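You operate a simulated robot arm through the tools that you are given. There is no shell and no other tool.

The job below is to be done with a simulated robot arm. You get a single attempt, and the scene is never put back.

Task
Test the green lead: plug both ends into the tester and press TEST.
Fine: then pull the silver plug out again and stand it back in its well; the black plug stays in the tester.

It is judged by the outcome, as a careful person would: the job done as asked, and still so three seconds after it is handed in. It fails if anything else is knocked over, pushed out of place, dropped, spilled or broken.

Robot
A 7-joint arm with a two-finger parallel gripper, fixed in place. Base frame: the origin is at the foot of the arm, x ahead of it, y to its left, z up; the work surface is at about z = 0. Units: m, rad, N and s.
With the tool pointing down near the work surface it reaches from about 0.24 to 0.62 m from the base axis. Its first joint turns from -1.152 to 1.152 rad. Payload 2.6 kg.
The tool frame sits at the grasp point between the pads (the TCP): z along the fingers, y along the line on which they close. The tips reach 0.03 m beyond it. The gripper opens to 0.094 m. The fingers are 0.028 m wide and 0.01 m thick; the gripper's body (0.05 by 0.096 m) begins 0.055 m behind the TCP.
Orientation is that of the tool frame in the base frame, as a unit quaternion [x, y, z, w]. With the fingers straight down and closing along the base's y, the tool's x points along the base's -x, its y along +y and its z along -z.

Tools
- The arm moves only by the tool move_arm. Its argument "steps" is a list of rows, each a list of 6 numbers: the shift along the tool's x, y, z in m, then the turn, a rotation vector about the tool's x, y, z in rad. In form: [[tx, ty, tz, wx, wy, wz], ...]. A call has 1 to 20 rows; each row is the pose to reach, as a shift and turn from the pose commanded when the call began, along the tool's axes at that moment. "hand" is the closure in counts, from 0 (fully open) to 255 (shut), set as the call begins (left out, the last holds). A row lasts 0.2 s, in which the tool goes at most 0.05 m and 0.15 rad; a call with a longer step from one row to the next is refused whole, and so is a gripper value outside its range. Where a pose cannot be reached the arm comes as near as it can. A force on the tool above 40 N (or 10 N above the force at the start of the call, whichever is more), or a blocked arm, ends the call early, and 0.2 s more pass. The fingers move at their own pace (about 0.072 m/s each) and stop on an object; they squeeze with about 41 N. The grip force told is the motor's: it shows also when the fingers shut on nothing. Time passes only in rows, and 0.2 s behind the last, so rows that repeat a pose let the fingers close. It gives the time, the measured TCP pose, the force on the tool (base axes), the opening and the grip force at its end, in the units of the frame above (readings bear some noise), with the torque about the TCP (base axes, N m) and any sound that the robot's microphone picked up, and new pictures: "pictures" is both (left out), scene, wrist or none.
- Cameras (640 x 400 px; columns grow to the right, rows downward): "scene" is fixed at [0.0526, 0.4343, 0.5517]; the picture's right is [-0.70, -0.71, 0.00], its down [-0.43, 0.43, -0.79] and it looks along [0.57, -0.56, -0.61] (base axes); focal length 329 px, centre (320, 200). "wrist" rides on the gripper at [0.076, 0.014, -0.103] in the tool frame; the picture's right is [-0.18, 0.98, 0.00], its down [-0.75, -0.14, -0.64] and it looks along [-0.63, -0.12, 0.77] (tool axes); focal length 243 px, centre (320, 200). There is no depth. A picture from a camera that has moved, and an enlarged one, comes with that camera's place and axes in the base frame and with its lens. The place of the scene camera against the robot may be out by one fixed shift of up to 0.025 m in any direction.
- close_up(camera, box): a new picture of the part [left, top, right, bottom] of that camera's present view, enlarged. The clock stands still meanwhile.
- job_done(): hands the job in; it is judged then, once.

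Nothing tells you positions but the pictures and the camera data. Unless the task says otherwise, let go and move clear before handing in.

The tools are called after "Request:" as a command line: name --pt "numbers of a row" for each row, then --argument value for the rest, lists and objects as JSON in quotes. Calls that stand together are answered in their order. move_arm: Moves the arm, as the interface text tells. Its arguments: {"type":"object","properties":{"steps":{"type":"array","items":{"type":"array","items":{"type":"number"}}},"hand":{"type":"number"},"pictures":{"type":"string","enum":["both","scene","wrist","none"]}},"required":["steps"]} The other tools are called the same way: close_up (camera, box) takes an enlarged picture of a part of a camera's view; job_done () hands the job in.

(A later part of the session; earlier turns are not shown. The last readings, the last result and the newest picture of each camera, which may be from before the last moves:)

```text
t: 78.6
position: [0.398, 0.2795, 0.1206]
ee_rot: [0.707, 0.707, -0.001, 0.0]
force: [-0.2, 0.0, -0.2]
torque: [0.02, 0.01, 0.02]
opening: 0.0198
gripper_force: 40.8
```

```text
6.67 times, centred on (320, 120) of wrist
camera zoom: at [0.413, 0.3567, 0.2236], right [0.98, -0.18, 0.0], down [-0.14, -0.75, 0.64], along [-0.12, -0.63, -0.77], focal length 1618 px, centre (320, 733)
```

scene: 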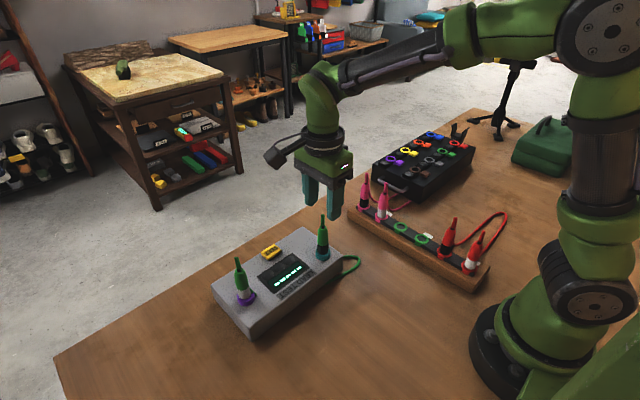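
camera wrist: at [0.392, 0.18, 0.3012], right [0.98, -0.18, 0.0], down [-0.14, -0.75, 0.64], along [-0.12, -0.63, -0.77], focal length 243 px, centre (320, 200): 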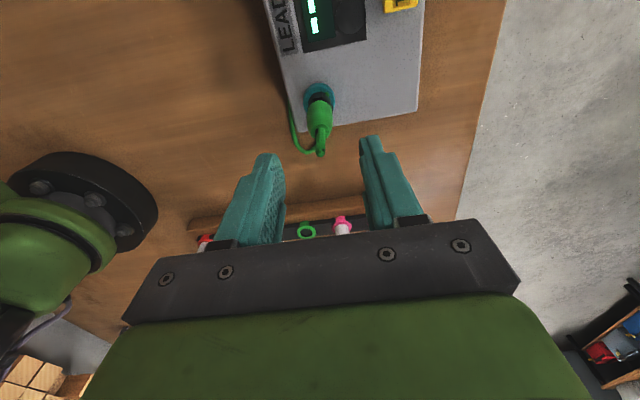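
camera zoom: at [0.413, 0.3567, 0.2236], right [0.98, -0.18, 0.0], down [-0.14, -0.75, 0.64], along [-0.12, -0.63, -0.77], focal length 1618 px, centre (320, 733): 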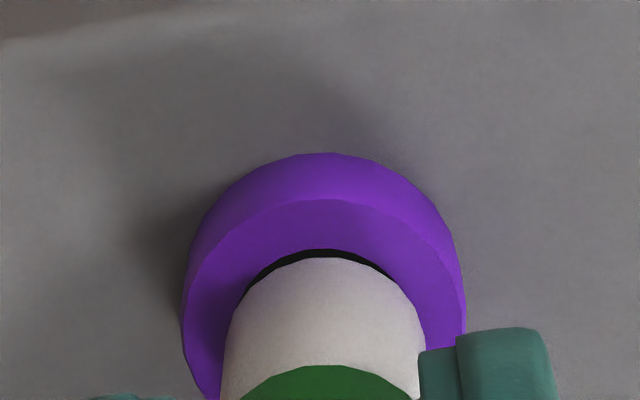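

Centred now, with no force at the level where it previously rested. Continuing down.

Request:
move_arm --pt "0 0 0.0015 0 0 0" --pt "0 0 0.003 0 0 0" --pt "0 0 0.0045 0 0 0" --pt "0 0 0.006 0 0 0" --pt "0 0 0.006 0 0 0" --pictures "none"

Request:
close_up --camera "scene" --box '[220, 260, 270, 305]'

Request:
close_up --camera "wrist" --box '[290, 90, 350, 150]'

```text
t: 79.8
position: [0.3986, 0.2815, 0.1181]
ee_rot: [0.708, 0.707, 0.003, 0.0]
force: [-5.7, -2.4, 35.2]
torque: [-0.15, 0.36, -0.04]
opening: 0.0201
gripper_force: 41.4
```

```text
8.89 times, centred on (245, 282) of scene
camera zoom: at [0.0524, 0.4342, 0.5518], right [-0.7, -0.71, 0.0], down [-0.43, 0.43, -0.79], along [0.57, -0.56, -0.61], focal length 2928 px, centre (987, -533)
```

zoom: 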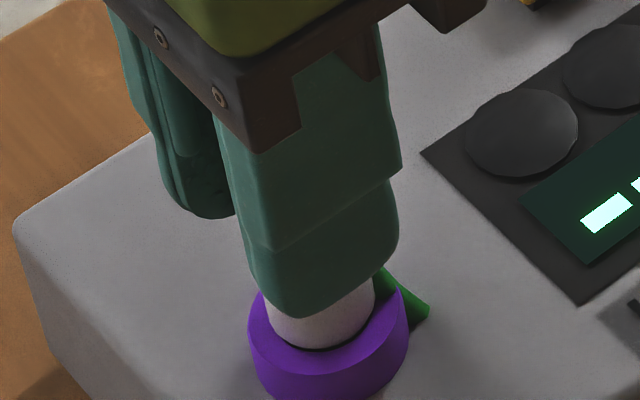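

```text
6.67 times, centred on (320, 120) of wrist
camera zoom: at [0.4134, 0.3573, 0.2209], right [0.98, -0.18, 0.01], down [-0.14, -0.76, 0.64], along [-0.11, -0.63, -0.77], focal length 1618 px, centre (320, 733)
```

zoom: 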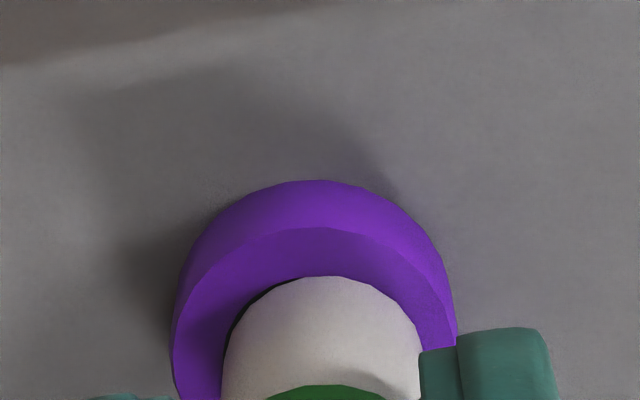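

Pressing hard makes the arm drift sideways, which is what left the plug off-centre. I'll ease back to zero force at the centred position, release there, and inspect.

Request:
move_arm --pt "0 0 -0.003 0 0 0" --pt "0 0 -0.0045 0 0 0" --pt "0 0 -0.0045 0 0 0" --pictures "none"

Request:
move_arm --pt "0 0 0 0 0 0" --pt "0 0 0 0 0 0" --pt "0 0 0 0 0 0" --hand 125 --pictures "none"

Request:
close_up --camera "scene" --box '[230, 275, 260, 310]'

Request:
close_up --camera "wrist" --box '[290, 90, 350, 150]'

```text
t: 80.6
position: [0.3974, 0.2795, 0.1181]
ee_rot: [0.707, 0.707, -0.001, -0.001]
force: [2.5, 5.4, 1.0]
torque: [0.3, -0.17, 0.02]
opening: 0.0203
gripper_force: 41.5
```

```text
t: 81.4
position: [0.3978, 0.2794, 0.1194]
ee_rot: [0.707, 0.707, 0.0, 0.0]
force: [-0.7, -0.7, -1.2]
torque: [0.0, 0.0, -0.01]
opening: 0.0478
gripper_force: 0.0
```

```text
11.43 times, centred on (245, 292) of scene
camera zoom: at [0.0526, 0.4343, 0.5517], right [-0.7, -0.71, 0.0], down [-0.43, 0.43, -0.79], along [0.57, -0.56, -0.61], focal length 3765 px, centre (1177, -857)
```

zoom: 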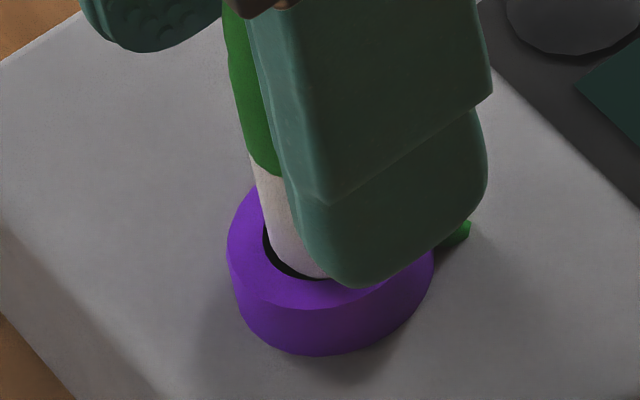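

```text
6.67 times, centred on (320, 120) of wrist
camera zoom: at [0.4129, 0.3567, 0.2217], right [0.98, -0.18, 0.0], down [-0.14, -0.75, 0.64], along [-0.12, -0.63, -0.77], focal length 1618 px, centre (320, 733)
```

zoom: 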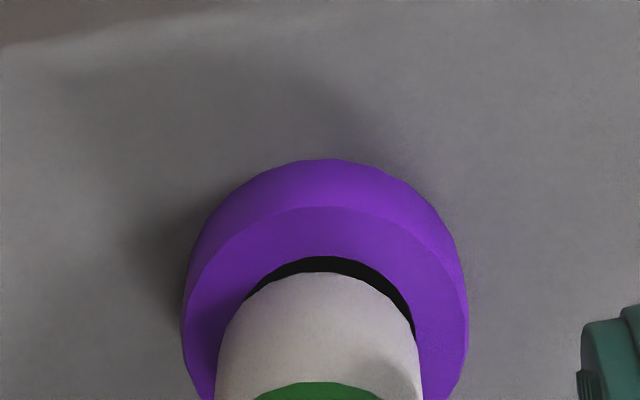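

The plug is loose by 2–3 mm and simply standing on a floor inside the ring, so there must be a tighter contact bore that the tip has to find. I'll grip it, lift 1.5 mm, and probe the ring walls on each side to find the exact centre.

Request:
move_arm --pt "0 0 0 0 0 0" --pt "0 0 0 0 0 0" --pt "0 0 0 0 0 0" --pt "0 0 0 0 0 0" --hand 255 --pictures "none"

Request:
move_arm --pt "0 0 -0.0015 0 0 0" --pt "0 0 -0.003 0 0 0" --pt "0 0 -0.003 0 0 0" --pictures "none"

Request:
move_arm --pt "0 0.001 0 0 0 0" --pt "0 0.002 0 0 0 0" --pt "0 0.002 0 0 0 0" --pictures "none"

Request:
move_arm --pt "0 0.001 0 0 0 0" --pt "0 0.002 0 0 0 0" --pt "0 0.002 0 0 0 0" --pictures "none"

Request:
close_up --camera "wrist" --box '[290, 90, 350, 150]'

```text
t: 82.4
position: [0.3972, 0.279, 0.119]
ee_rot: [0.707, 0.707, 0.0, 0.001]
force: [-0.1, 0.5, 0.0]
torque: [0.02, 0.01, -0.01]
opening: 0.0201
gripper_force: 41.1
```

```text
t: 83.2
position: [0.3977, 0.2811, 0.1227]
ee_rot: [0.707, 0.707, 0.0, 0.001]
force: [-0.2, -0.6, -0.2]
torque: [0.01, 0.0, -0.02]
opening: 0.0202
gripper_force: 40.8
```

```text
t: 84.0
position: [0.4004, 0.2806, 0.122]
ee_rot: [0.707, 0.707, 0.0, 0.0]
force: [-0.9, -0.1, -0.4]
torque: [0.03, 0.11, 0.03]
opening: 0.0202
gripper_force: 41.3
```

```text
t: 84.8
position: [0.4008, 0.28, 0.1221]
ee_rot: [0.707, 0.707, 0.0, -0.001]
force: [-4.8, 1.5, 0.2]
torque: [0.04, 0.28, -0.01]
opening: 0.0201
gripper_force: 41.2
```

```text
6.67 times, centred on (320, 120) of wrist
camera zoom: at [0.4167, 0.3571, 0.225], right [0.98, -0.18, 0.0], down [-0.14, -0.75, 0.64], along [-0.12, -0.63, -0.77], focal length 1618 px, centre (320, 733)
```

zoom: 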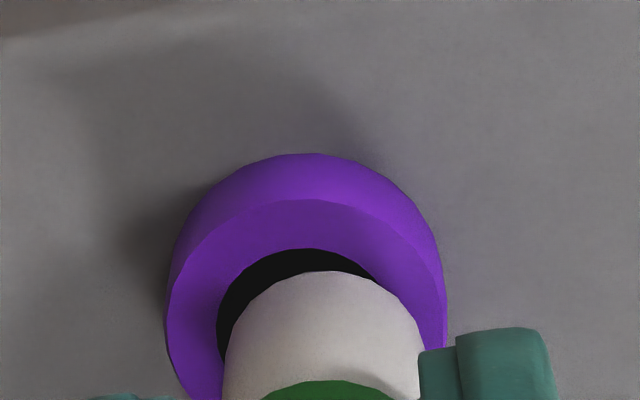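

Request:
move_arm --pt "0 -0.002 0 0 0 0" --pt "0 -0.004 0 0 0 0" --pt "0 -0.006 0 0 0 0" --pt "0 -0.006 0 0 0 0" --pictures "none"

Request:
move_arm --pt "0 -0.001 0 0 0 0" --pt "0 -0.002 0 0 0 0" --pt "0 -0.002 0 0 0 0" --pictures "none"

Request:
move_arm --pt "0 0.002 0 0 0 0" --pt "0 0.004 0 0 0 0" --pt "0.001 0.004 0 0 0 0" --pt "0.002 0.004 0 0 0 0" --pt "0.002 0.004 0 0 0 0" --pictures "none"

Request:
move_arm --pt "0.001 0 0 0 0 0" --pt "0.002 0 0 0 0 0" --pt "0.002 0 0 0 0 0" --pictures "none"

Request:
move_arm --pt "-0.002 0 0 0 0 0" --pt "-0.004 0 0 0 0 0" --pt "-0.006 0 0 0 0 0" --pt "-0.006 0 0 0 0 0" --pictures "none"

Request:
move_arm --pt "-0.001 0 0 0 0 0" --pt "-0.002 0 0 0 0 0" --pt "-0.002 0 0 0 0 0" --pictures "none"

```text
t: 85.8
position: [0.3952, 0.2805, 0.1235]
ee_rot: [0.707, 0.707, 0.0, 0.001]
force: [4.3, 2.4, 0.4]
torque: [0.11, -0.29, 0.01]
opening: 0.0199
gripper_force: 41.4
```

```text
t: 86.6
position: [0.3949, 0.2799, 0.1226]
ee_rot: [0.707, 0.707, 0.0, 0.001]
force: [4.6, -1.5, 0.7]
torque: [-0.02, -0.27, 0.05]
opening: 0.0201
gripper_force: 40.7
```

```text
t: 87.8
position: [0.398, 0.2837, 0.1223]
ee_rot: [0.707, 0.707, -0.001, 0.0]
force: [-0.1, 0.3, -0.9]
torque: [-0.02, 0.01, 0.0]
opening: 0.0199
gripper_force: 41.4
```

```text
t: 88.6
position: [0.3983, 0.283, 0.1221]
ee_rot: [0.708, 0.707, 0.0, 0.001]
force: [-2.4, -4.9, 1.8]
torque: [-0.26, 0.13, 0.02]
opening: 0.0199
gripper_force: 41.4
```

```text
t: 89.6
position: [0.3983, 0.2801, 0.1232]
ee_rot: [0.707, 0.707, 0.0, -0.001]
force: [-0.3, 6.4, 0.5]
torque: [0.39, 0.04, -0.02]
opening: 0.0202
gripper_force: 41.4
```

```text
t: 90.4
position: [0.3981, 0.2769, 0.1218]
ee_rot: [0.707, 0.708, 0.0, 0.001]
force: [-1.1, 6.2, 0.5]
torque: [0.42, 0.06, -0.02]
opening: 0.02
gripper_force: 41.1
```

Wall contacts put the socket centre at about x 0.3978, y 0.281. I'll move there, set it down, release so it stands upright, then regrip and press lightly at the centre.

Request:
move_arm --pt "0.002 0 0 0 0 0" --pt "0.004 0 0 0 0 0" --pt "0.005 0.0002 0 0 0 0" --pt "0.005 0.0002 0.0015 0 0 0" --pt "0.005 0.0002 0.003 0 0 0" --pt "0.005 0.0002 0.003 0 0 0" --pictures "none"

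Request:
close_up --camera "scene" --box '[220, 260, 270, 305]'

Request:
move_arm --pt "0 0 0 0 0 0" --pt "0 0 0 0 0 0" --pt "0 0 0 0 0 0" --hand 125 --pictures "none"

Request:
move_arm --pt "0 0 0 0 0 0" --pt "0 0 0 0 0 0" --pt "0 0 0 0 0 0" --pt "0 0 0 0 0 0" --hand 255 --pictures "none"

Request:
close_up --camera "wrist" --box '[290, 90, 350, 150]'

Request:
close_up --camera "scene" --box '[220, 260, 270, 305]'

```text
t: 91.8
position: [0.3995, 0.2796, 0.1201]
ee_rot: [0.708, 0.707, 0.0, 0.001]
force: [-3.1, -6.7, 2.4]
torque: [-0.38, 0.17, -0.01]
opening: 0.02
gripper_force: 40.6
```

```text
8.89 times, centred on (245, 282) of scene
camera zoom: at [0.0526, 0.4343, 0.5517], right [-0.7, -0.71, 0.0], down [-0.43, 0.43, -0.79], along [0.57, -0.56, -0.61], focal length 2928 px, centre (987, -533)
```

zoom: 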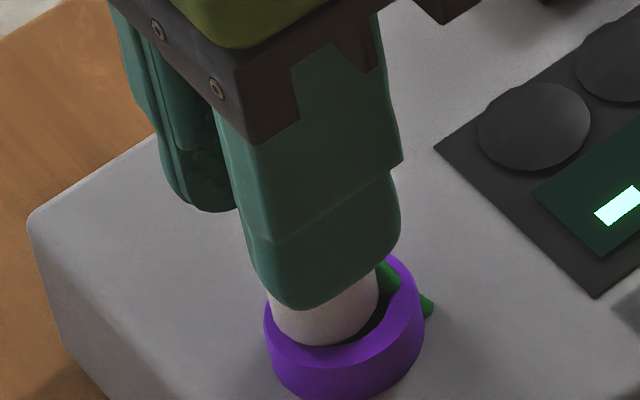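

```text
t: 92.6
position: [0.3992, 0.2817, 0.1189]
ee_rot: [0.707, 0.707, 0.0, -0.001]
force: [0.8, -1.2, 0.4]
torque: [0.01, -0.03, 0.0]
opening: 0.0479
gripper_force: 0.0
```

```text
t: 93.6
position: [0.3974, 0.2817, 0.1204]
ee_rot: [0.707, 0.707, 0.001, 0.001]
force: [1.0, -0.1, -0.3]
torque: [0.02, -0.07, 0.02]
opening: 0.0198
gripper_force: 41.1
```

```text
6.67 times, centred on (320, 120) of wrist
camera zoom: at [0.4136, 0.3581, 0.2223], right [0.98, -0.18, 0.0], down [-0.14, -0.75, 0.64], along [-0.12, -0.63, -0.77], focal length 1618 px, centre (320, 733)
```

zoom: 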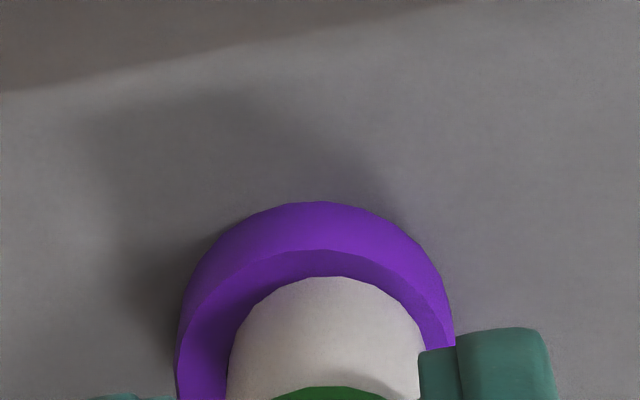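

```text
8.89 times, centred on (245, 282) of scene
camera zoom: at [0.0526, 0.4343, 0.5517], right [-0.7, -0.71, 0.0], down [-0.43, 0.43, -0.79], along [0.57, -0.56, -0.61], focal length 2928 px, centre (987, -533)
```

zoom: 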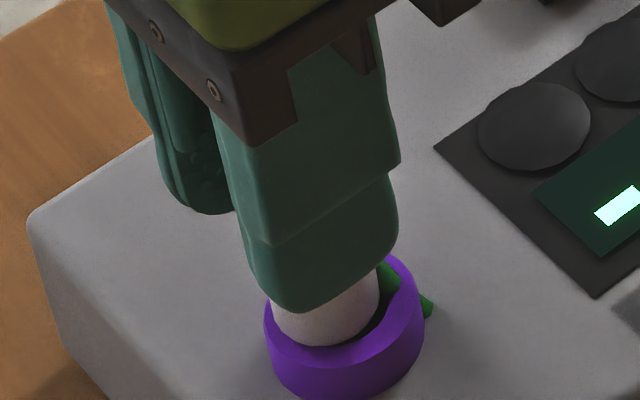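

Important: probing pushed the light tester about 3 mm in -y, so I must avoid side loads from here on. The tip is at the bottom of the ring, so depth is fine and centring is the issue. The plug is about 3 mm off the hole centre, so I'll lift slightly, centre it, set it down and release.

Request:
move_arm --pt "0 0 -0.004 0 0 0" --pt "-0.0015 -0.0006 -0.004 0 0 0" --pt "-0.003 -0.0012 -0.004 0 0 0" --pt "-0.003 -0.0012 -0.004 0 0 0" --pictures "none"

Request:
close_up --camera "wrist" --box '[290, 90, 350, 150]'

Request:
close_up --camera "scene" --box '[220, 260, 270, 305]'

```text
t: 94.6
position: [0.397, 0.2781, 0.1227]
ee_rot: [0.707, 0.707, 0.0, 0.0]
force: [0.2, 0.0, -0.4]
torque: [0.0, -0.02, 0.01]
opening: 0.0197
gripper_force: 41.4
```

```text
6.67 times, centred on (320, 120) of wrist
camera zoom: at [0.4119, 0.3549, 0.2258], right [0.98, -0.18, 0.0], down [-0.14, -0.75, 0.64], along [-0.12, -0.63, -0.77], focal length 1618 px, centre (320, 733)
```

zoom: 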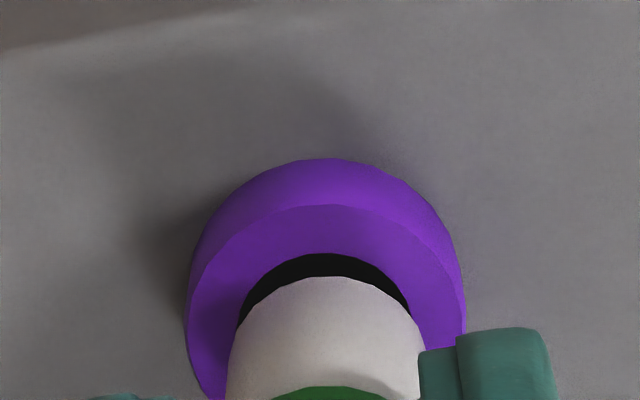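

```text
8.89 times, centred on (245, 282) of scene
camera zoom: at [0.0526, 0.4343, 0.5517], right [-0.7, -0.71, 0.0], down [-0.43, 0.43, -0.79], along [0.57, -0.56, -0.61], focal length 2928 px, centre (987, -533)
```

zoom: 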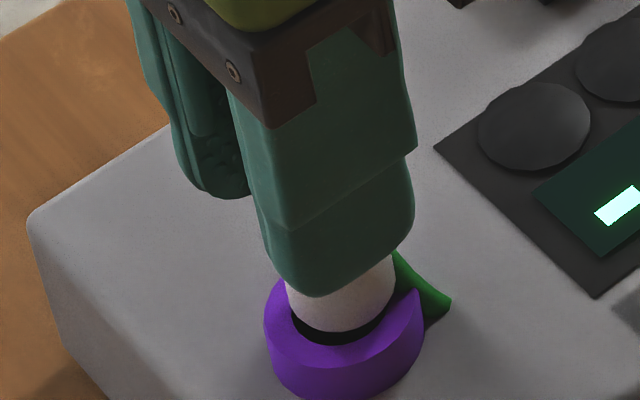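

Now it's nearly concentric, with an even dark gap around it. I'll lower in fine steps; if centred, the band itself should slide into the ring.

Request:
move_arm --pt "0.0008 -0.0001 0.001 0 0 0" --pt "0.0008 -0.0001 0.002 0 0 0" --pt "0.0008 -0.0001 0.003 0 0 0" --pt "0.0008 -0.0001 0.004 0 0 0" --pt "0.0008 -0.0001 0.005 0 0 0" --pt "0.0008 -0.0001 0.005 0 0 0" --pictures "none"

Request:
close_up --camera "wrist" --box '[290, 90, 350, 150]'

Request:
close_up --camera "scene" --box '[220, 260, 270, 305]'

```text
t: 96.0
position: [0.3968, 0.2803, 0.12]
ee_rot: [0.707, 0.707, 0.0, 0.0]
force: [-5.2, -2.7, 14.3]
torque: [-0.27, 0.25, -0.03]
opening: 0.02
gripper_force: 40.9
```

```text
6.67 times, centred on (320, 120) of wrist
camera zoom: at [0.412, 0.3562, 0.2224], right [0.98, -0.18, 0.0], down [-0.14, -0.75, 0.64], along [-0.12, -0.63, -0.77], focal length 1618 px, centre (320, 733)
```

zoom: 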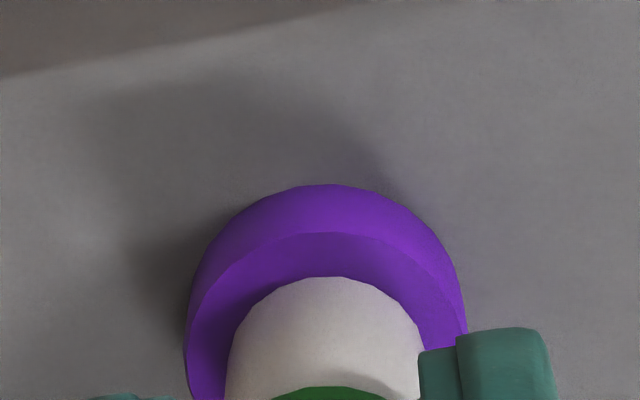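

```text
8.89 times, centred on (245, 282) of scene
camera zoom: at [0.0525, 0.4343, 0.5517], right [-0.7, -0.71, 0.0], down [-0.43, 0.43, -0.79], along [0.57, -0.56, -0.61], focal length 2928 px, centre (987, -533)
```

zoom: 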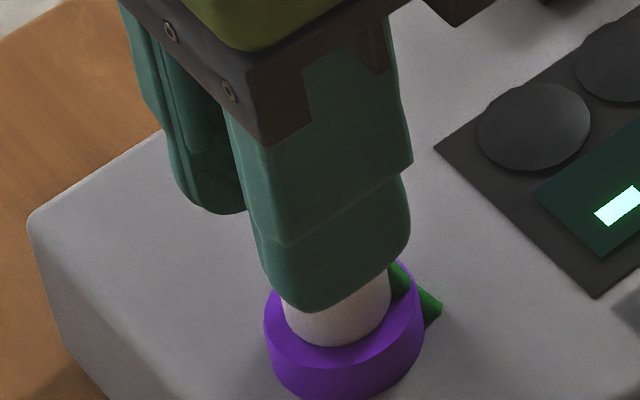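

The ring pushes back in -x/-y, so the plug is slightly too far +x/+y. I'll follow that reaction and try again.

Request:
move_arm --pt "0 0 -0.002 0 0 0" --pt "-0.0007 -0.0013 -0.002 0 0 0" --pt "-0.0007 -0.0013 -0.001 0 0 0" --pt "-0.0007 -0.0013 0 0 0 0" --pt "-0.0007 -0.0013 0.0005 0 0 0" --pt "-0.0007 -0.0013 0.0005 0 0 0" --pictures "none"

Request:
close_up --camera "wrist" --box '[290, 90, 350, 150]'

Request:
close_up --camera "scene" --box '[220, 260, 270, 305]'

```text
t: 97.4
position: [0.3959, 0.2795, 0.1212]
ee_rot: [0.707, 0.707, 0.001, 0.001]
force: [-8.0, -5.9, 26.6]
torque: [-0.49, 0.41, -0.04]
opening: 0.0199
gripper_force: 41.2
```

```text
6.67 times, centred on (320, 120) of wrist
camera zoom: at [0.4108, 0.3552, 0.2224], right [0.98, -0.19, 0.0], down [-0.14, -0.75, 0.64], along [-0.12, -0.63, -0.77], focal length 1618 px, centre (320, 733)
```

zoom: 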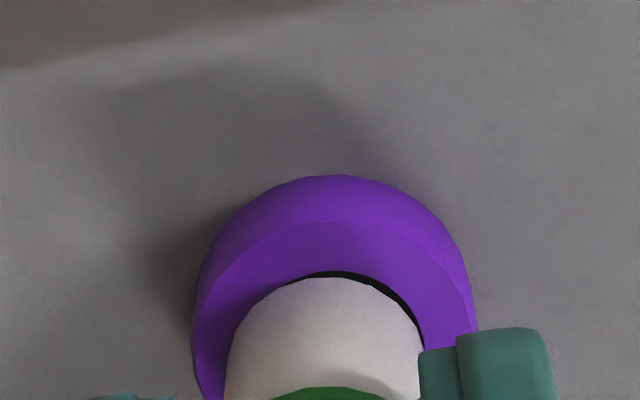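

```text
8.89 times, centred on (245, 282) of scene
camera zoom: at [0.0524, 0.4342, 0.5518], right [-0.7, -0.71, 0.0], down [-0.43, 0.43, -0.79], along [0.57, -0.56, -0.61], focal length 2928 px, centre (987, -533)
```

zoom: 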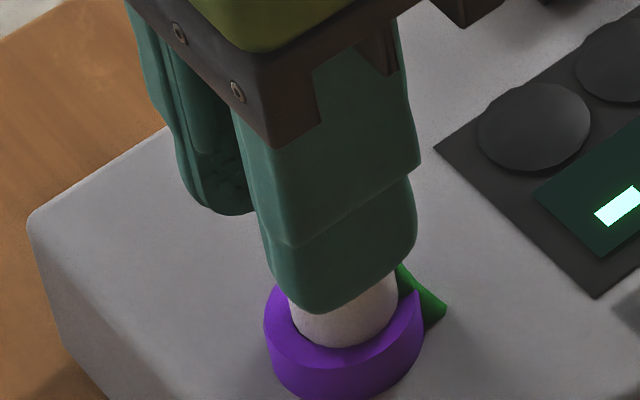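

The stop height is the same wherever the plug sits, so this is the real floor and the side reaction is just arm deflection under load. I'll centre it with no load and release.

Request:
move_arm --pt "0 0 -0.003 0 0 0" --pt "0 0.001 -0.003 0 0 0" --pt "0 0.001 -0.002 0 0 0" --pt "0 0.001 -0.002 0 0 0" --pictures "none"

Request:
close_up --camera "wrist" --box '[290, 90, 350, 150]'

Request:
close_up --camera "scene" --box '[220, 260, 270, 305]'

```text
t: 98.4
position: [0.3976, 0.2774, 0.1192]
ee_rot: [0.707, 0.707, -0.001, 0.001]
force: [-0.1, 0.8, 0.3]
torque: [0.01, 0.01, 0.01]
opening: 0.0203
gripper_force: 41.0
```

```text
6.67 times, centred on (320, 120) of wrist
camera zoom: at [0.4118, 0.3549, 0.2221], right [0.98, -0.18, 0.0], down [-0.14, -0.75, 0.64], along [-0.12, -0.63, -0.77], focal length 1618 px, centre (320, 733)
```

zoom: 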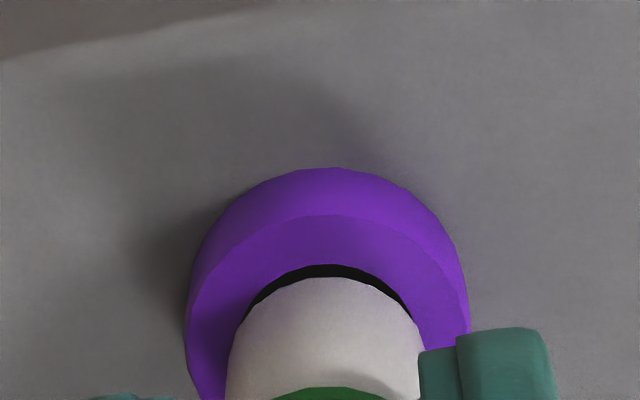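

```text
8.89 times, centred on (245, 282) of scene
camera zoom: at [0.0526, 0.4343, 0.5517], right [-0.7, -0.71, 0.0], down [-0.43, 0.43, -0.79], along [0.57, -0.56, -0.61], focal length 2928 px, centre (987, -533)
```

zoom: 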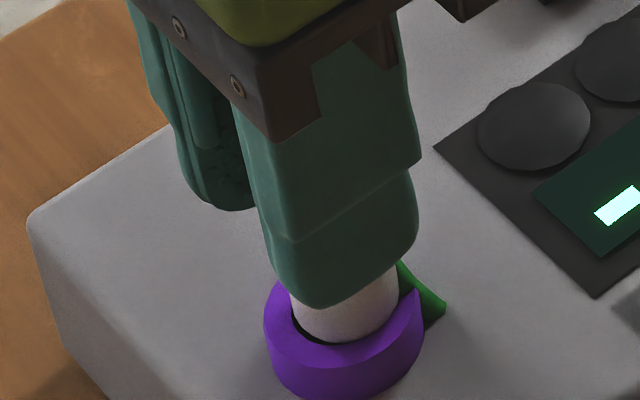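

Force is zero and the plug is concentric at floor level. I'll release it here, rise straight up, then verify.

Request:
move_arm --pt "0 0 0.0003 0 0 0" --pt "0 0 0.0003 0 0 0" --pt "0 0 0.0003 0 0 0" --hand 125 --pictures "none"

Request:
move_arm --pt "0 0 -0.02 0 0 0" --pt "0 0 -0.05 0 0 0" --pt "0 0 -0.09 0 0 0" --pt "0 0 -0.1 0 0 0"

Request:
close_up --camera "scene" --box '[230, 275, 260, 310]'

Request:
close_up --camera "scene" --box '[200, 200, 360, 320]'

Request:
close_up --camera "wrist" --box '[280, 50, 360, 130]'

```text
t: 99.2
position: [0.3965, 0.2769, 0.1193]
ee_rot: [0.707, 0.707, 0.0, 0.0]
force: [-1.0, -0.1, 0.3]
torque: [-0.01, 0.03, -0.02]
opening: 0.0479
gripper_force: 0.1
```

```text
t: 100.2
position: [0.3962, 0.2778, 0.2186]
ee_rot: [0.707, 0.707, 0.0, 0.0]
force: [0.1, -1.0, 0.7]
torque: [0.0, 0.04, 0.03]
opening: 0.0478
gripper_force: 0.1
camera wrist: at [0.4113, 0.3547, 0.3225], right [0.98, -0.18, 0.0], down [-0.14, -0.75, 0.64], along [-0.12, -0.63, -0.77], focal length 243 px, centre (320, 200)
```

scene: 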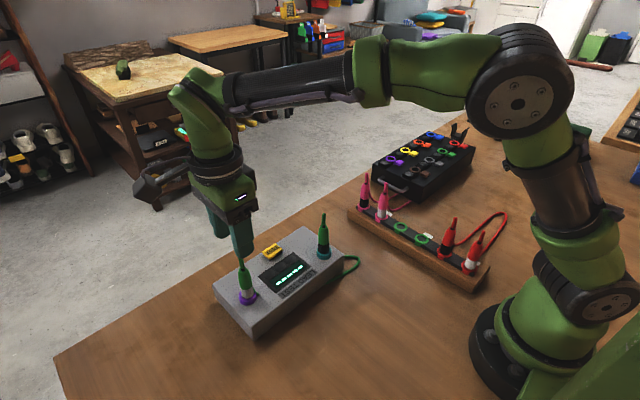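
wrist: 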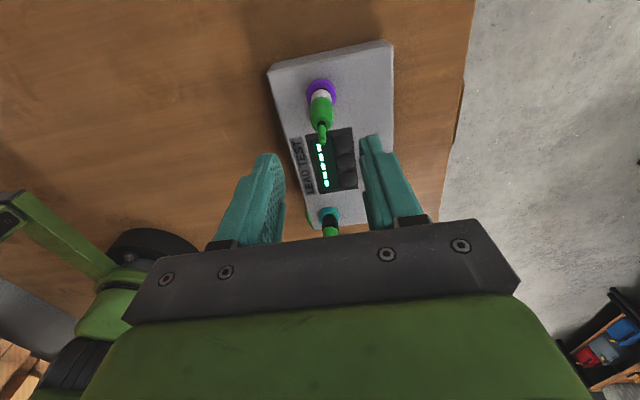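

```text
11.43 times, centred on (245, 292) of scene
camera zoom: at [0.0526, 0.4343, 0.5517], right [-0.7, -0.71, 0.0], down [-0.43, 0.43, -0.79], along [0.57, -0.56, -0.61], focal length 3765 px, centre (1177, -857)
```

zoom: 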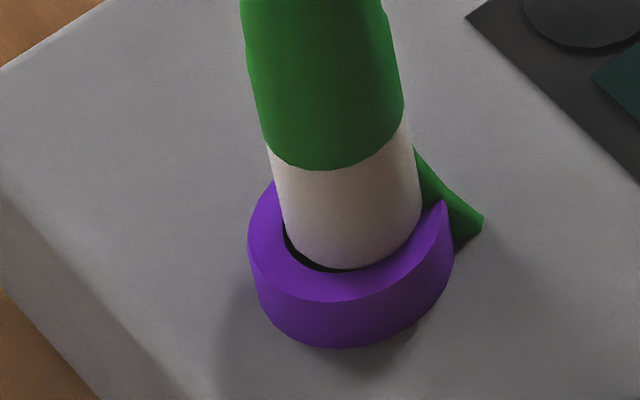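

```text
3.33 times, centred on (280, 260) of scene
camera zoom: at [0.0526, 0.4343, 0.5517], right [-0.7, -0.71, 0.0], down [-0.43, 0.43, -0.79], along [0.57, -0.56, -0.61], focal length 1098 px, centre (453, 0)
```

zoom: 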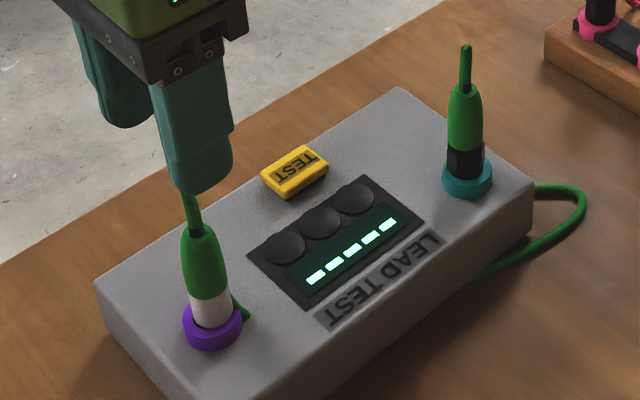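

```text
5.00 times, centred on (320, 90) of wrist
camera zoom: at [0.4113, 0.3547, 0.3225], right [0.98, -0.18, 0.0], down [-0.14, -0.75, 0.64], along [-0.12, -0.63, -0.77], focal length 1213 px, centre (320, 750)
```

zoom: 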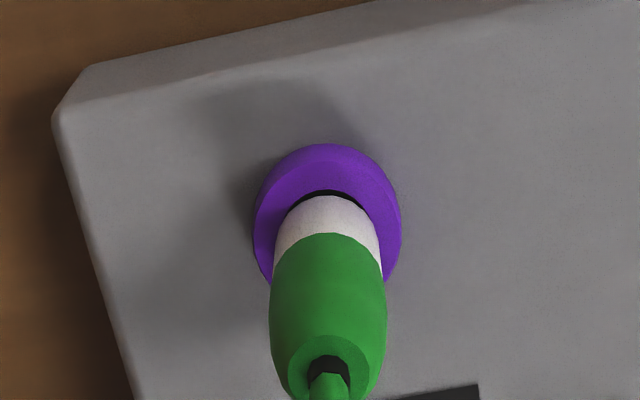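

Comparing depths: black's band is right inside its ring with no gap, while silver sits about 4 mm higher with a gap on the +y side. Its tip must be just missing the inner bore. I'll regrip silver, shift about 1 mm in +y, and let it drop with only light pressure.

Request:
move_arm --pt "0 0 0.03 0 0 0" --pt "0 0 0.07 0 0 0" --pt "0 0 0.0985 0 0 0" --pt "0 0 0.0985 0 0 0" --pictures "none"

Request:
move_arm --pt "0 0 0 0 0 0" --pt "0 0 0 0 0 0" --pt "0 0 0 0 0 0" --pt "0 0 0 0 0 0" --hand 255 --pictures "none"

Request:
move_arm --pt "0 0 -0.0015 0 0 0" --pt "0.0005 0.0001 -0.0015 0 0 0" --pt "0.001 0.0002 -0.0015 0 0 0" --pt "0.001 0.0002 -0.0005 0 0 0" --pt "0.001 0.0002 0.0005 0 0 0" --pt "0.001 0.0002 0.0015 0 0 0" --pt "0.001 0.0002 0.0015 0 0 0" --pictures "none"

Request:
close_up --camera "scene" --box '[230, 275, 260, 310]'

Request:
close_up --camera "wrist" --box '[290, 90, 350, 150]'

```text
t: 101.2
position: [0.3955, 0.2787, 0.1201]
ee_rot: [0.707, 0.707, 0.001, 0.0]
force: [0.5, 1.0, 0.5]
torque: [0.01, 0.03, 0.0]
opening: 0.0481
gripper_force: 0.1
```

```text
t: 102.2
position: [0.3958, 0.2789, 0.1218]
ee_rot: [0.707, 0.707, 0.0, 0.001]
force: [-0.2, 0.9, 0.3]
torque: [0.04, 0.0, 0.02]
opening: 0.0197
gripper_force: 40.9
```

```text
t: 103.8
position: [0.3958, 0.2789, 0.1218]
ee_rot: [0.708, 0.706, 0.001, 0.0]
force: [-4.5, -2.6, 14.4]
torque: [-0.27, 0.28, -0.04]
opening: 0.02
gripper_force: 41.4
```

```text
11.43 times, centred on (245, 292) of scene
camera zoom: at [0.0525, 0.4343, 0.5517], right [-0.7, -0.71, 0.0], down [-0.43, 0.43, -0.79], along [0.57, -0.56, -0.61], focal length 3765 px, centre (1177, -857)
```

zoom: 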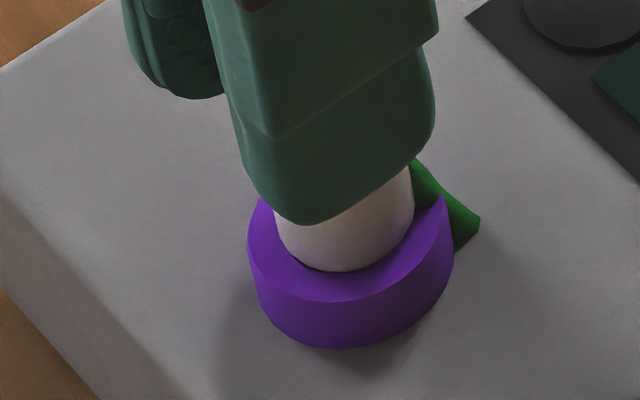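

```text
6.67 times, centred on (320, 120) of wrist
camera zoom: at [0.412, 0.3563, 0.2237], right [0.98, -0.19, 0.0], down [-0.14, -0.75, 0.64], along [-0.12, -0.63, -0.77], focal length 1618 px, centre (320, 733)
```

zoom: 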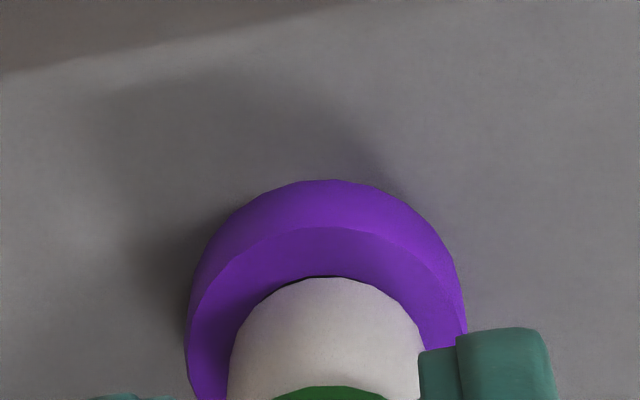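

Still on the ledge. I'll do a small spiral search under light pressure and see whether the vertical force vanishes, which would mean the tip has dropped in.

Request:
move_arm --pt "-0.0004 0 0 0 0 0" --pt "-0.0008 0 0 0 0 0" --pt "-0.0008 -0.0004 0 0 0 0" --pt "-0.0008 -0.0008 0 0 0 0" --pt "-0.0004 -0.0008 0 0 0 0" --pt "0 -0.0008 0 0 0 0" --pt "0 -0.0004 0 0 0 0" --pt "-0.0004 -0.0004 0 0 0 0" --pictures "none"

Request:
move_arm --pt "-0.0008 0.0004 0 0 0 0" --pt "-0.0012 0.0004 0 0 0 0" --pt "-0.0012 0 0 0 0 0" --pt "-0.0012 -0.0004 0 0 0 0" --pt "-0.0012 -0.0008 0 0 0 0" --pt "-0.0008 -0.0008 0 0 0 0" --pictures "none"

Request:
close_up --camera "scene" --box '[230, 275, 260, 310]'

```text
t: 105.6
position: [0.3969, 0.2795, 0.1216]
ee_rot: [0.707, 0.707, 0.002, 0.0]
force: [0.6, 1.9, 25.1]
torque: [-0.07, 0.04, -0.02]
opening: 0.0203
gripper_force: 40.8
```

```text
t: 107.0
position: [0.3962, 0.2782, 0.1198]
ee_rot: [0.707, 0.707, 0.001, 0.001]
force: [2.5, 3.7, 19.6]
torque: [0.09, -0.07, 0.03]
opening: 0.0201
gripper_force: 41.3
```

```text
11.43 times, centred on (245, 292) of scene
camera zoom: at [0.0525, 0.4342, 0.5518], right [-0.7, -0.71, 0.0], down [-0.43, 0.43, -0.79], along [0.57, -0.56, -0.61], focal length 3765 px, centre (1177, -857)
```

zoom: 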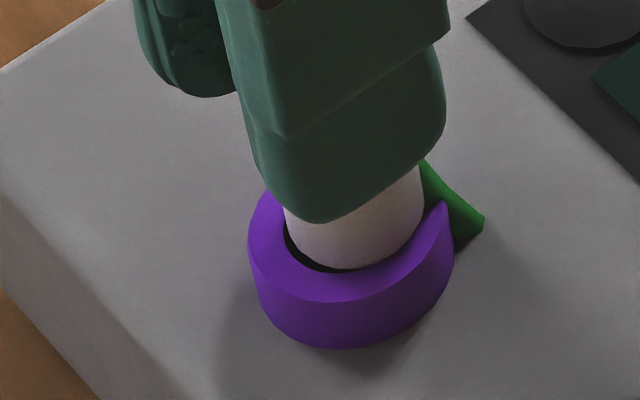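

The stop doesn't change with position, so the tip is on the socket floor and the height is right. That leaves centring and uprightness, which were off for silver at both presses. I'll centre it as exactly as I can, release with no load and press TEST again.

Request:
move_arm --pt "0 0 -0.0025 0 0 0" --pt "0.0006 0.0005 -0.0025 0 0 0" --pt "0.0006 0.0005 -0.0018 0 0 0" --pt "0.0006 0.0005 -0.0018 0 0 0" --pictures "none"

Request:
close_up --camera "scene" --box '[230, 275, 260, 310]'

Request:
close_up --camera "wrist" --box '[290, 90, 350, 150]'

```text
t: 108.0
position: [0.3965, 0.2784, 0.1221]
ee_rot: [0.707, 0.707, -0.001, -0.001]
force: [-2.2, -0.2, 3.5]
torque: [-0.07, 0.07, -0.04]
opening: 0.0199
gripper_force: 40.7
```

```text
11.43 times, centred on (245, 292) of scene
camera zoom: at [0.0526, 0.4343, 0.5517], right [-0.7, -0.71, 0.0], down [-0.43, 0.43, -0.79], along [0.57, -0.56, -0.61], focal length 3765 px, centre (1177, -857)
```

zoom: 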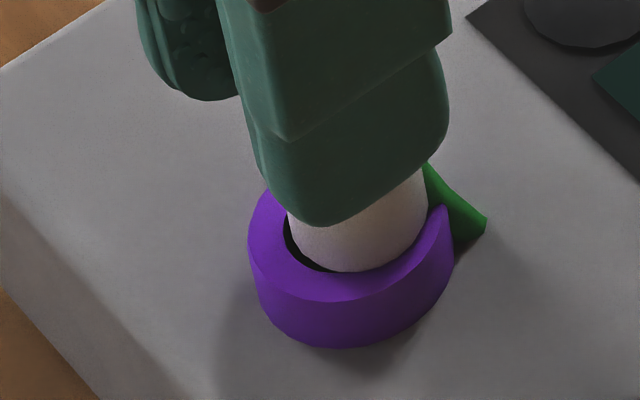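

```text
6.67 times, centred on (320, 120) of wrist
camera zoom: at [0.4109, 0.3552, 0.2231], right [0.98, -0.19, 0.0], down [-0.14, -0.75, 0.64], along [-0.12, -0.63, -0.77], focal length 1618 px, centre (320, 733)
```

zoom: 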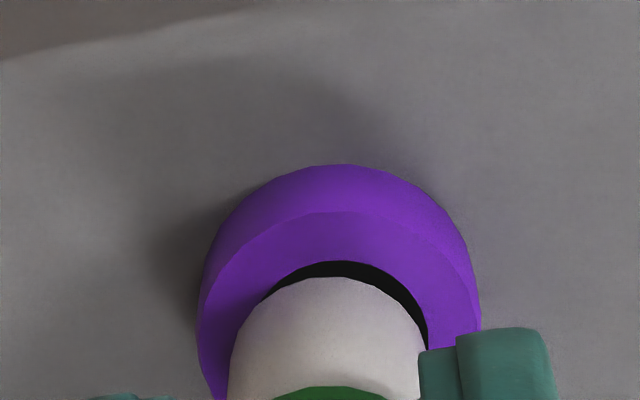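

Request:
move_arm --pt "0 0 -0.0005 0 0 0" --pt "0.0004 0.0013 -0.0005 0 0 0" --pt "0.0004 0.0013 -0.0003 0 0 0" --pt "0.0004 0.0013 -0.0003 0 0 0" --pictures "none"

Request:
close_up --camera "scene" --box '[230, 275, 260, 310]'

Request:
close_up --camera "wrist" --box '[290, 90, 350, 150]'

```text
t: 109.0
position: [0.3977, 0.2792, 0.1209]
ee_rot: [0.707, 0.707, 0.001, 0.0]
force: [0.1, -0.6, -0.2]
torque: [-0.02, 0.0, -0.01]
opening: 0.0202
gripper_force: 41.4
```

```text
11.43 times, centred on (245, 292) of scene
camera zoom: at [0.0526, 0.4343, 0.5517], right [-0.7, -0.71, 0.0], down [-0.43, 0.43, -0.79], along [0.57, -0.56, -0.61], focal length 3765 px, centre (1177, -857)
```

zoom: 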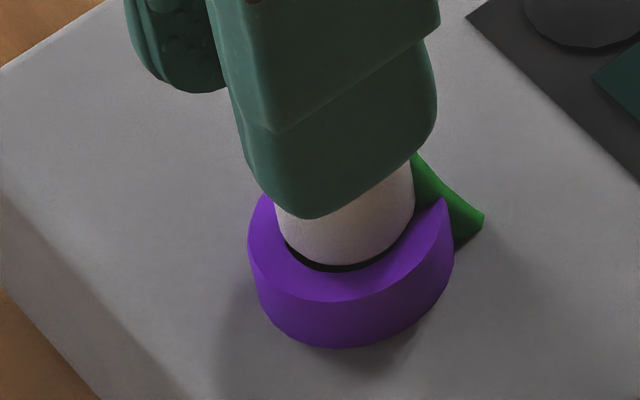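

```text
6.67 times, centred on (320, 120) of wrist
camera zoom: at [0.4123, 0.3559, 0.2243], right [0.98, -0.18, 0.0], down [-0.14, -0.75, 0.64], along [-0.12, -0.63, -0.77], focal length 1618 px, centre (320, 733)
```

zoom: 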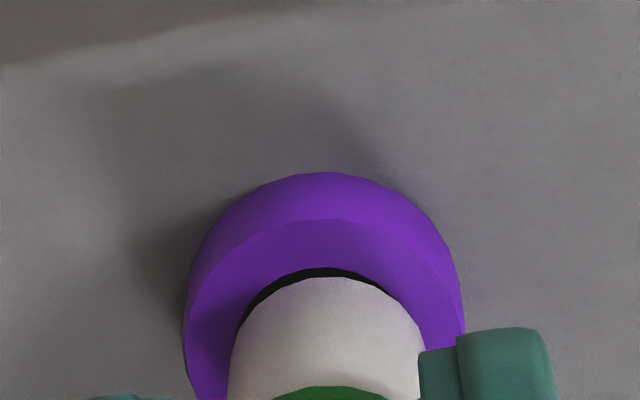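

Now very close to concentric. I'll press straight down in half-millimetre steps from here.

Request:
move_arm --pt "0 -0.0004 0 0 0 0" --pt "0 -0.0004 0.0006 0 0 0" --pt "0 -0.0004 0.0012 0 0 0" --pt "0 -0.0004 0.0018 0 0 0" --pt "0 -0.0004 0.0018 0 0 0" --pictures "none"

Request:
close_up --camera "scene" --box '[230, 275, 260, 310]'

Request:
close_up --camera "wrist" --box '[290, 90, 350, 150]'

```text
t: 110.2
position: [0.3971, 0.2794, 0.1208]
ee_rot: [0.707, 0.707, 0.0, 0.001]
force: [-1.1, 0.1, 6.0]
torque: [-0.09, 0.1, 0.02]
opening: 0.0201
gripper_force: 41.7
```

```text
11.43 times, centred on (245, 292) of scene
camera zoom: at [0.0525, 0.4343, 0.5517], right [-0.7, -0.71, 0.0], down [-0.43, 0.43, -0.79], along [0.57, -0.56, -0.61], focal length 3765 px, centre (1177, -857)
```

zoom: 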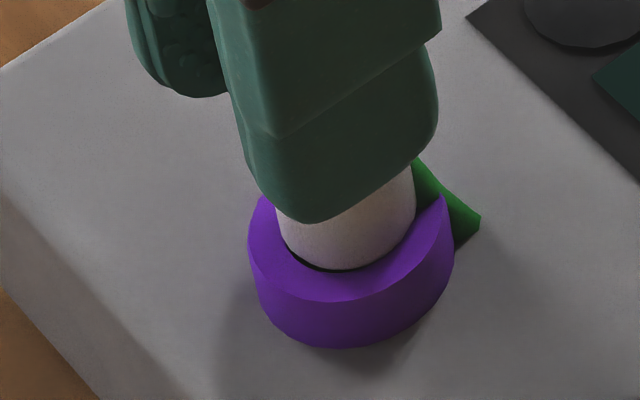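

```text
6.67 times, centred on (320, 120) of wrist
camera zoom: at [0.4121, 0.3558, 0.2234], right [0.98, -0.18, 0.0], down [-0.14, -0.75, 0.64], along [-0.12, -0.63, -0.77], focal length 1618 px, centre (320, 733)
```

zoom: 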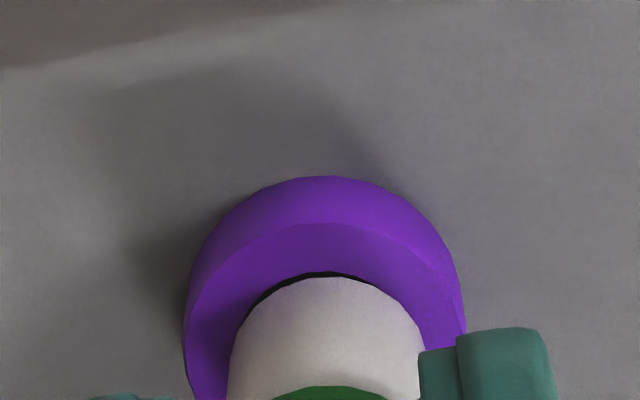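

Request:
move_arm --pt "-0.0003 -0.0003 0.0006 0 0 0" --pt "-0.0005 -0.0005 0.0012 0 0 0" --pt "-0.0007 -0.0007 0.0018 0 0 0" --pt "-0.0007 -0.0007 0.0018 0 0 0" --pictures "none"

Request:
close_up --camera "scene" --box '[230, 275, 260, 310]'

Request:
close_up --camera "wrist" --box '[290, 90, 350, 150]'

```text
t: 111.2
position: [0.3967, 0.2786, 0.1209]
ee_rot: [0.707, 0.707, 0.003, 0.0]
force: [-3.6, -3.4, 32.0]
torque: [-0.44, 0.28, -0.06]
opening: 0.02
gripper_force: 40.9
```

```text
11.43 times, centred on (245, 292) of scene
camera zoom: at [0.0524, 0.4342, 0.5518], right [-0.7, -0.71, 0.0], down [-0.43, 0.43, -0.79], along [0.57, -0.56, -0.61], focal length 3765 px, centre (1177, -857)
```

zoom: 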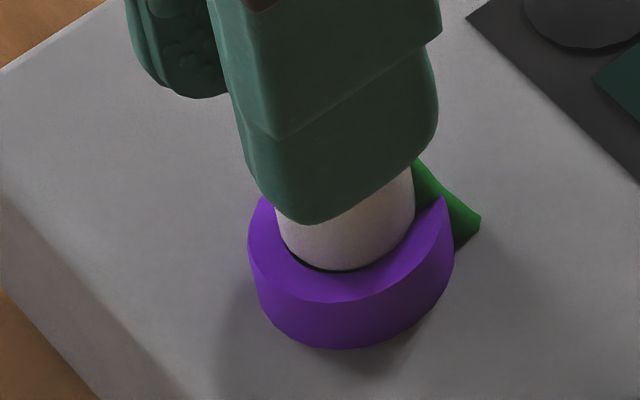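

```text
6.67 times, centred on (320, 120) of wrist
camera zoom: at [0.4118, 0.3554, 0.2235], right [0.98, -0.18, 0.0], down [-0.14, -0.76, 0.64], along [-0.11, -0.63, -0.77], focal length 1618 px, centre (320, 733)
```

zoom: 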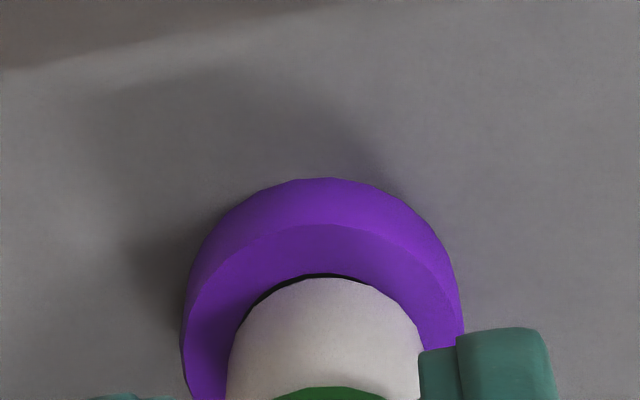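

It's a firm floor even when centred, so this is full depth. I'll relax the load, release it centred, then press TEST and watch.

Request:
move_arm --pt "-0.0003 -0.0003 -0.0012 0 0 0" --pt "0.0002 0.0002 -0.0025 0 0 0" --pt "0.0002 0.0002 -0.0025 0 0 0" --pictures "none"

Request:
move_arm --pt "0 0 0 0 0 0" --pt "0 0 0 0 0 0" --pt "0 0 0 0 0 0" --hand 125 --pictures "none"

Request:
move_arm --pt "0 0 -0.03 0 0 0" --pt "0 0 -0.07 0 0 0" --pt "0 0 -0.1 0 0 0" --pt "0 0 -0.1 0 0 0" --pictures "none"

Request:
close_up --camera "scene" --box '[230, 275, 260, 310]'

Request:
close_up --camera "scene" --box '[310, 230, 340, 265]'

Request:
close_up --camera "scene" --box '[200, 190, 360, 320]'

Request:
close_up --camera "wrist" --box '[270, 50, 370, 240]'

```text
t: 112.0
position: [0.3962, 0.2786, 0.1212]
ee_rot: [0.707, 0.707, 0.0, 0.001]
force: [4.2, 2.1, 11.9]
torque: [0.11, -0.25, 0.02]
opening: 0.0199
gripper_force: 40.9
```

```text
t: 112.8
position: [0.3962, 0.2791, 0.1214]
ee_rot: [0.707, 0.707, 0.0, 0.0]
force: [1.2, 0.1, 0.6]
torque: [0.0, 0.02, -0.01]
opening: 0.0482
gripper_force: 0.1
```

```text
t: 113.8
position: [0.3977, 0.2782, 0.223]
ee_rot: [0.707, 0.707, 0.0, 0.0]
force: [0.1, -0.1, -0.1]
torque: [0.0, -0.03, -0.01]
opening: 0.0478
gripper_force: 0.1
```

```text
11.43 times, centred on (245, 292) of scene
camera zoom: at [0.0526, 0.4343, 0.5517], right [-0.7, -0.71, 0.0], down [-0.43, 0.43, -0.79], along [0.57, -0.56, -0.61], focal length 3765 px, centre (1177, -857)
```

zoom: 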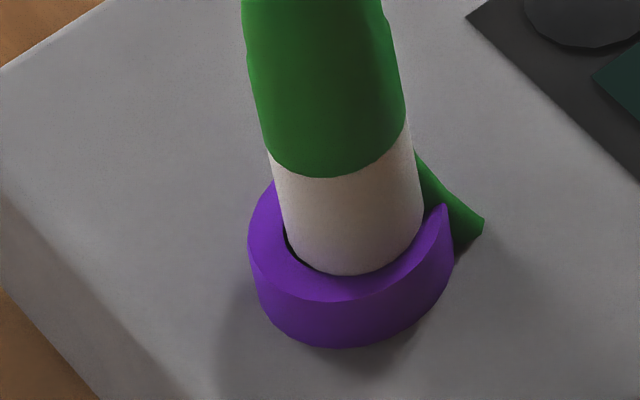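

```text
11.43 times, centred on (325, 248) of scene
camera zoom: at [0.0526, 0.4343, 0.5517], right [-0.7, -0.71, 0.0], down [-0.43, 0.43, -0.79], along [0.57, -0.56, -0.61], focal length 3765 px, centre (263, -343)
```

zoom: 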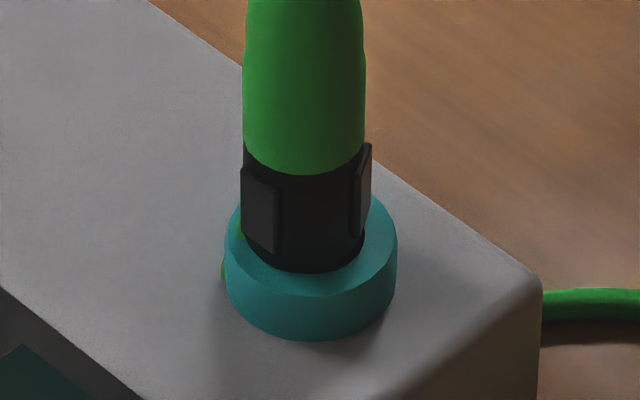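

```text
3.08 times, centred on (280, 255) of scene
camera zoom: at [0.0526, 0.4343, 0.5517], right [-0.7, -0.71, 0.0], down [-0.43, 0.43, -0.79], along [0.57, -0.56, -0.61], focal length 1014 px, centre (443, 31)
```

zoom: 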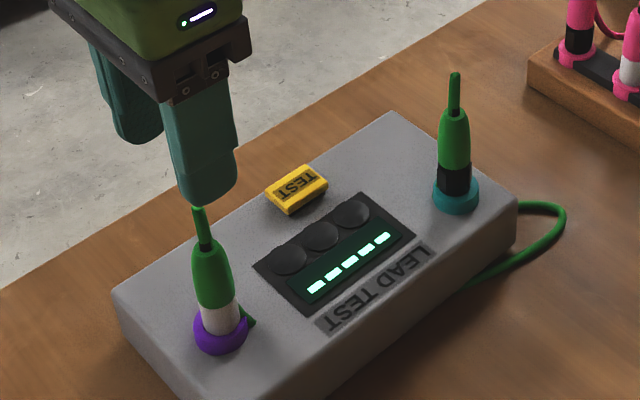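

```text
2.11 times, centred on (320, 145) of wrist
camera zoom: at [0.4121, 0.355, 0.3254], right [0.98, -0.18, 0.0], down [-0.14, -0.75, 0.64], along [-0.12, -0.63, -0.77], focal length 511 px, centre (320, 316)
```

zoom: 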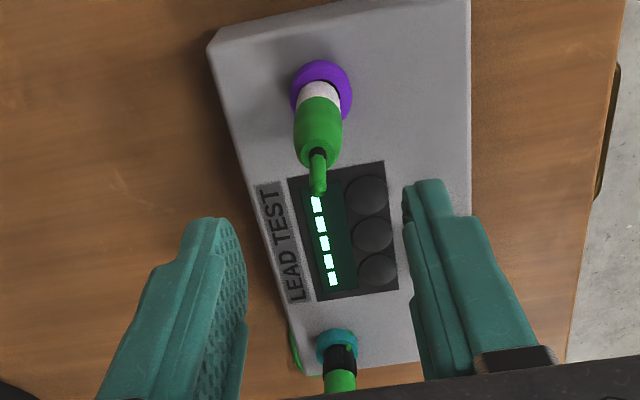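

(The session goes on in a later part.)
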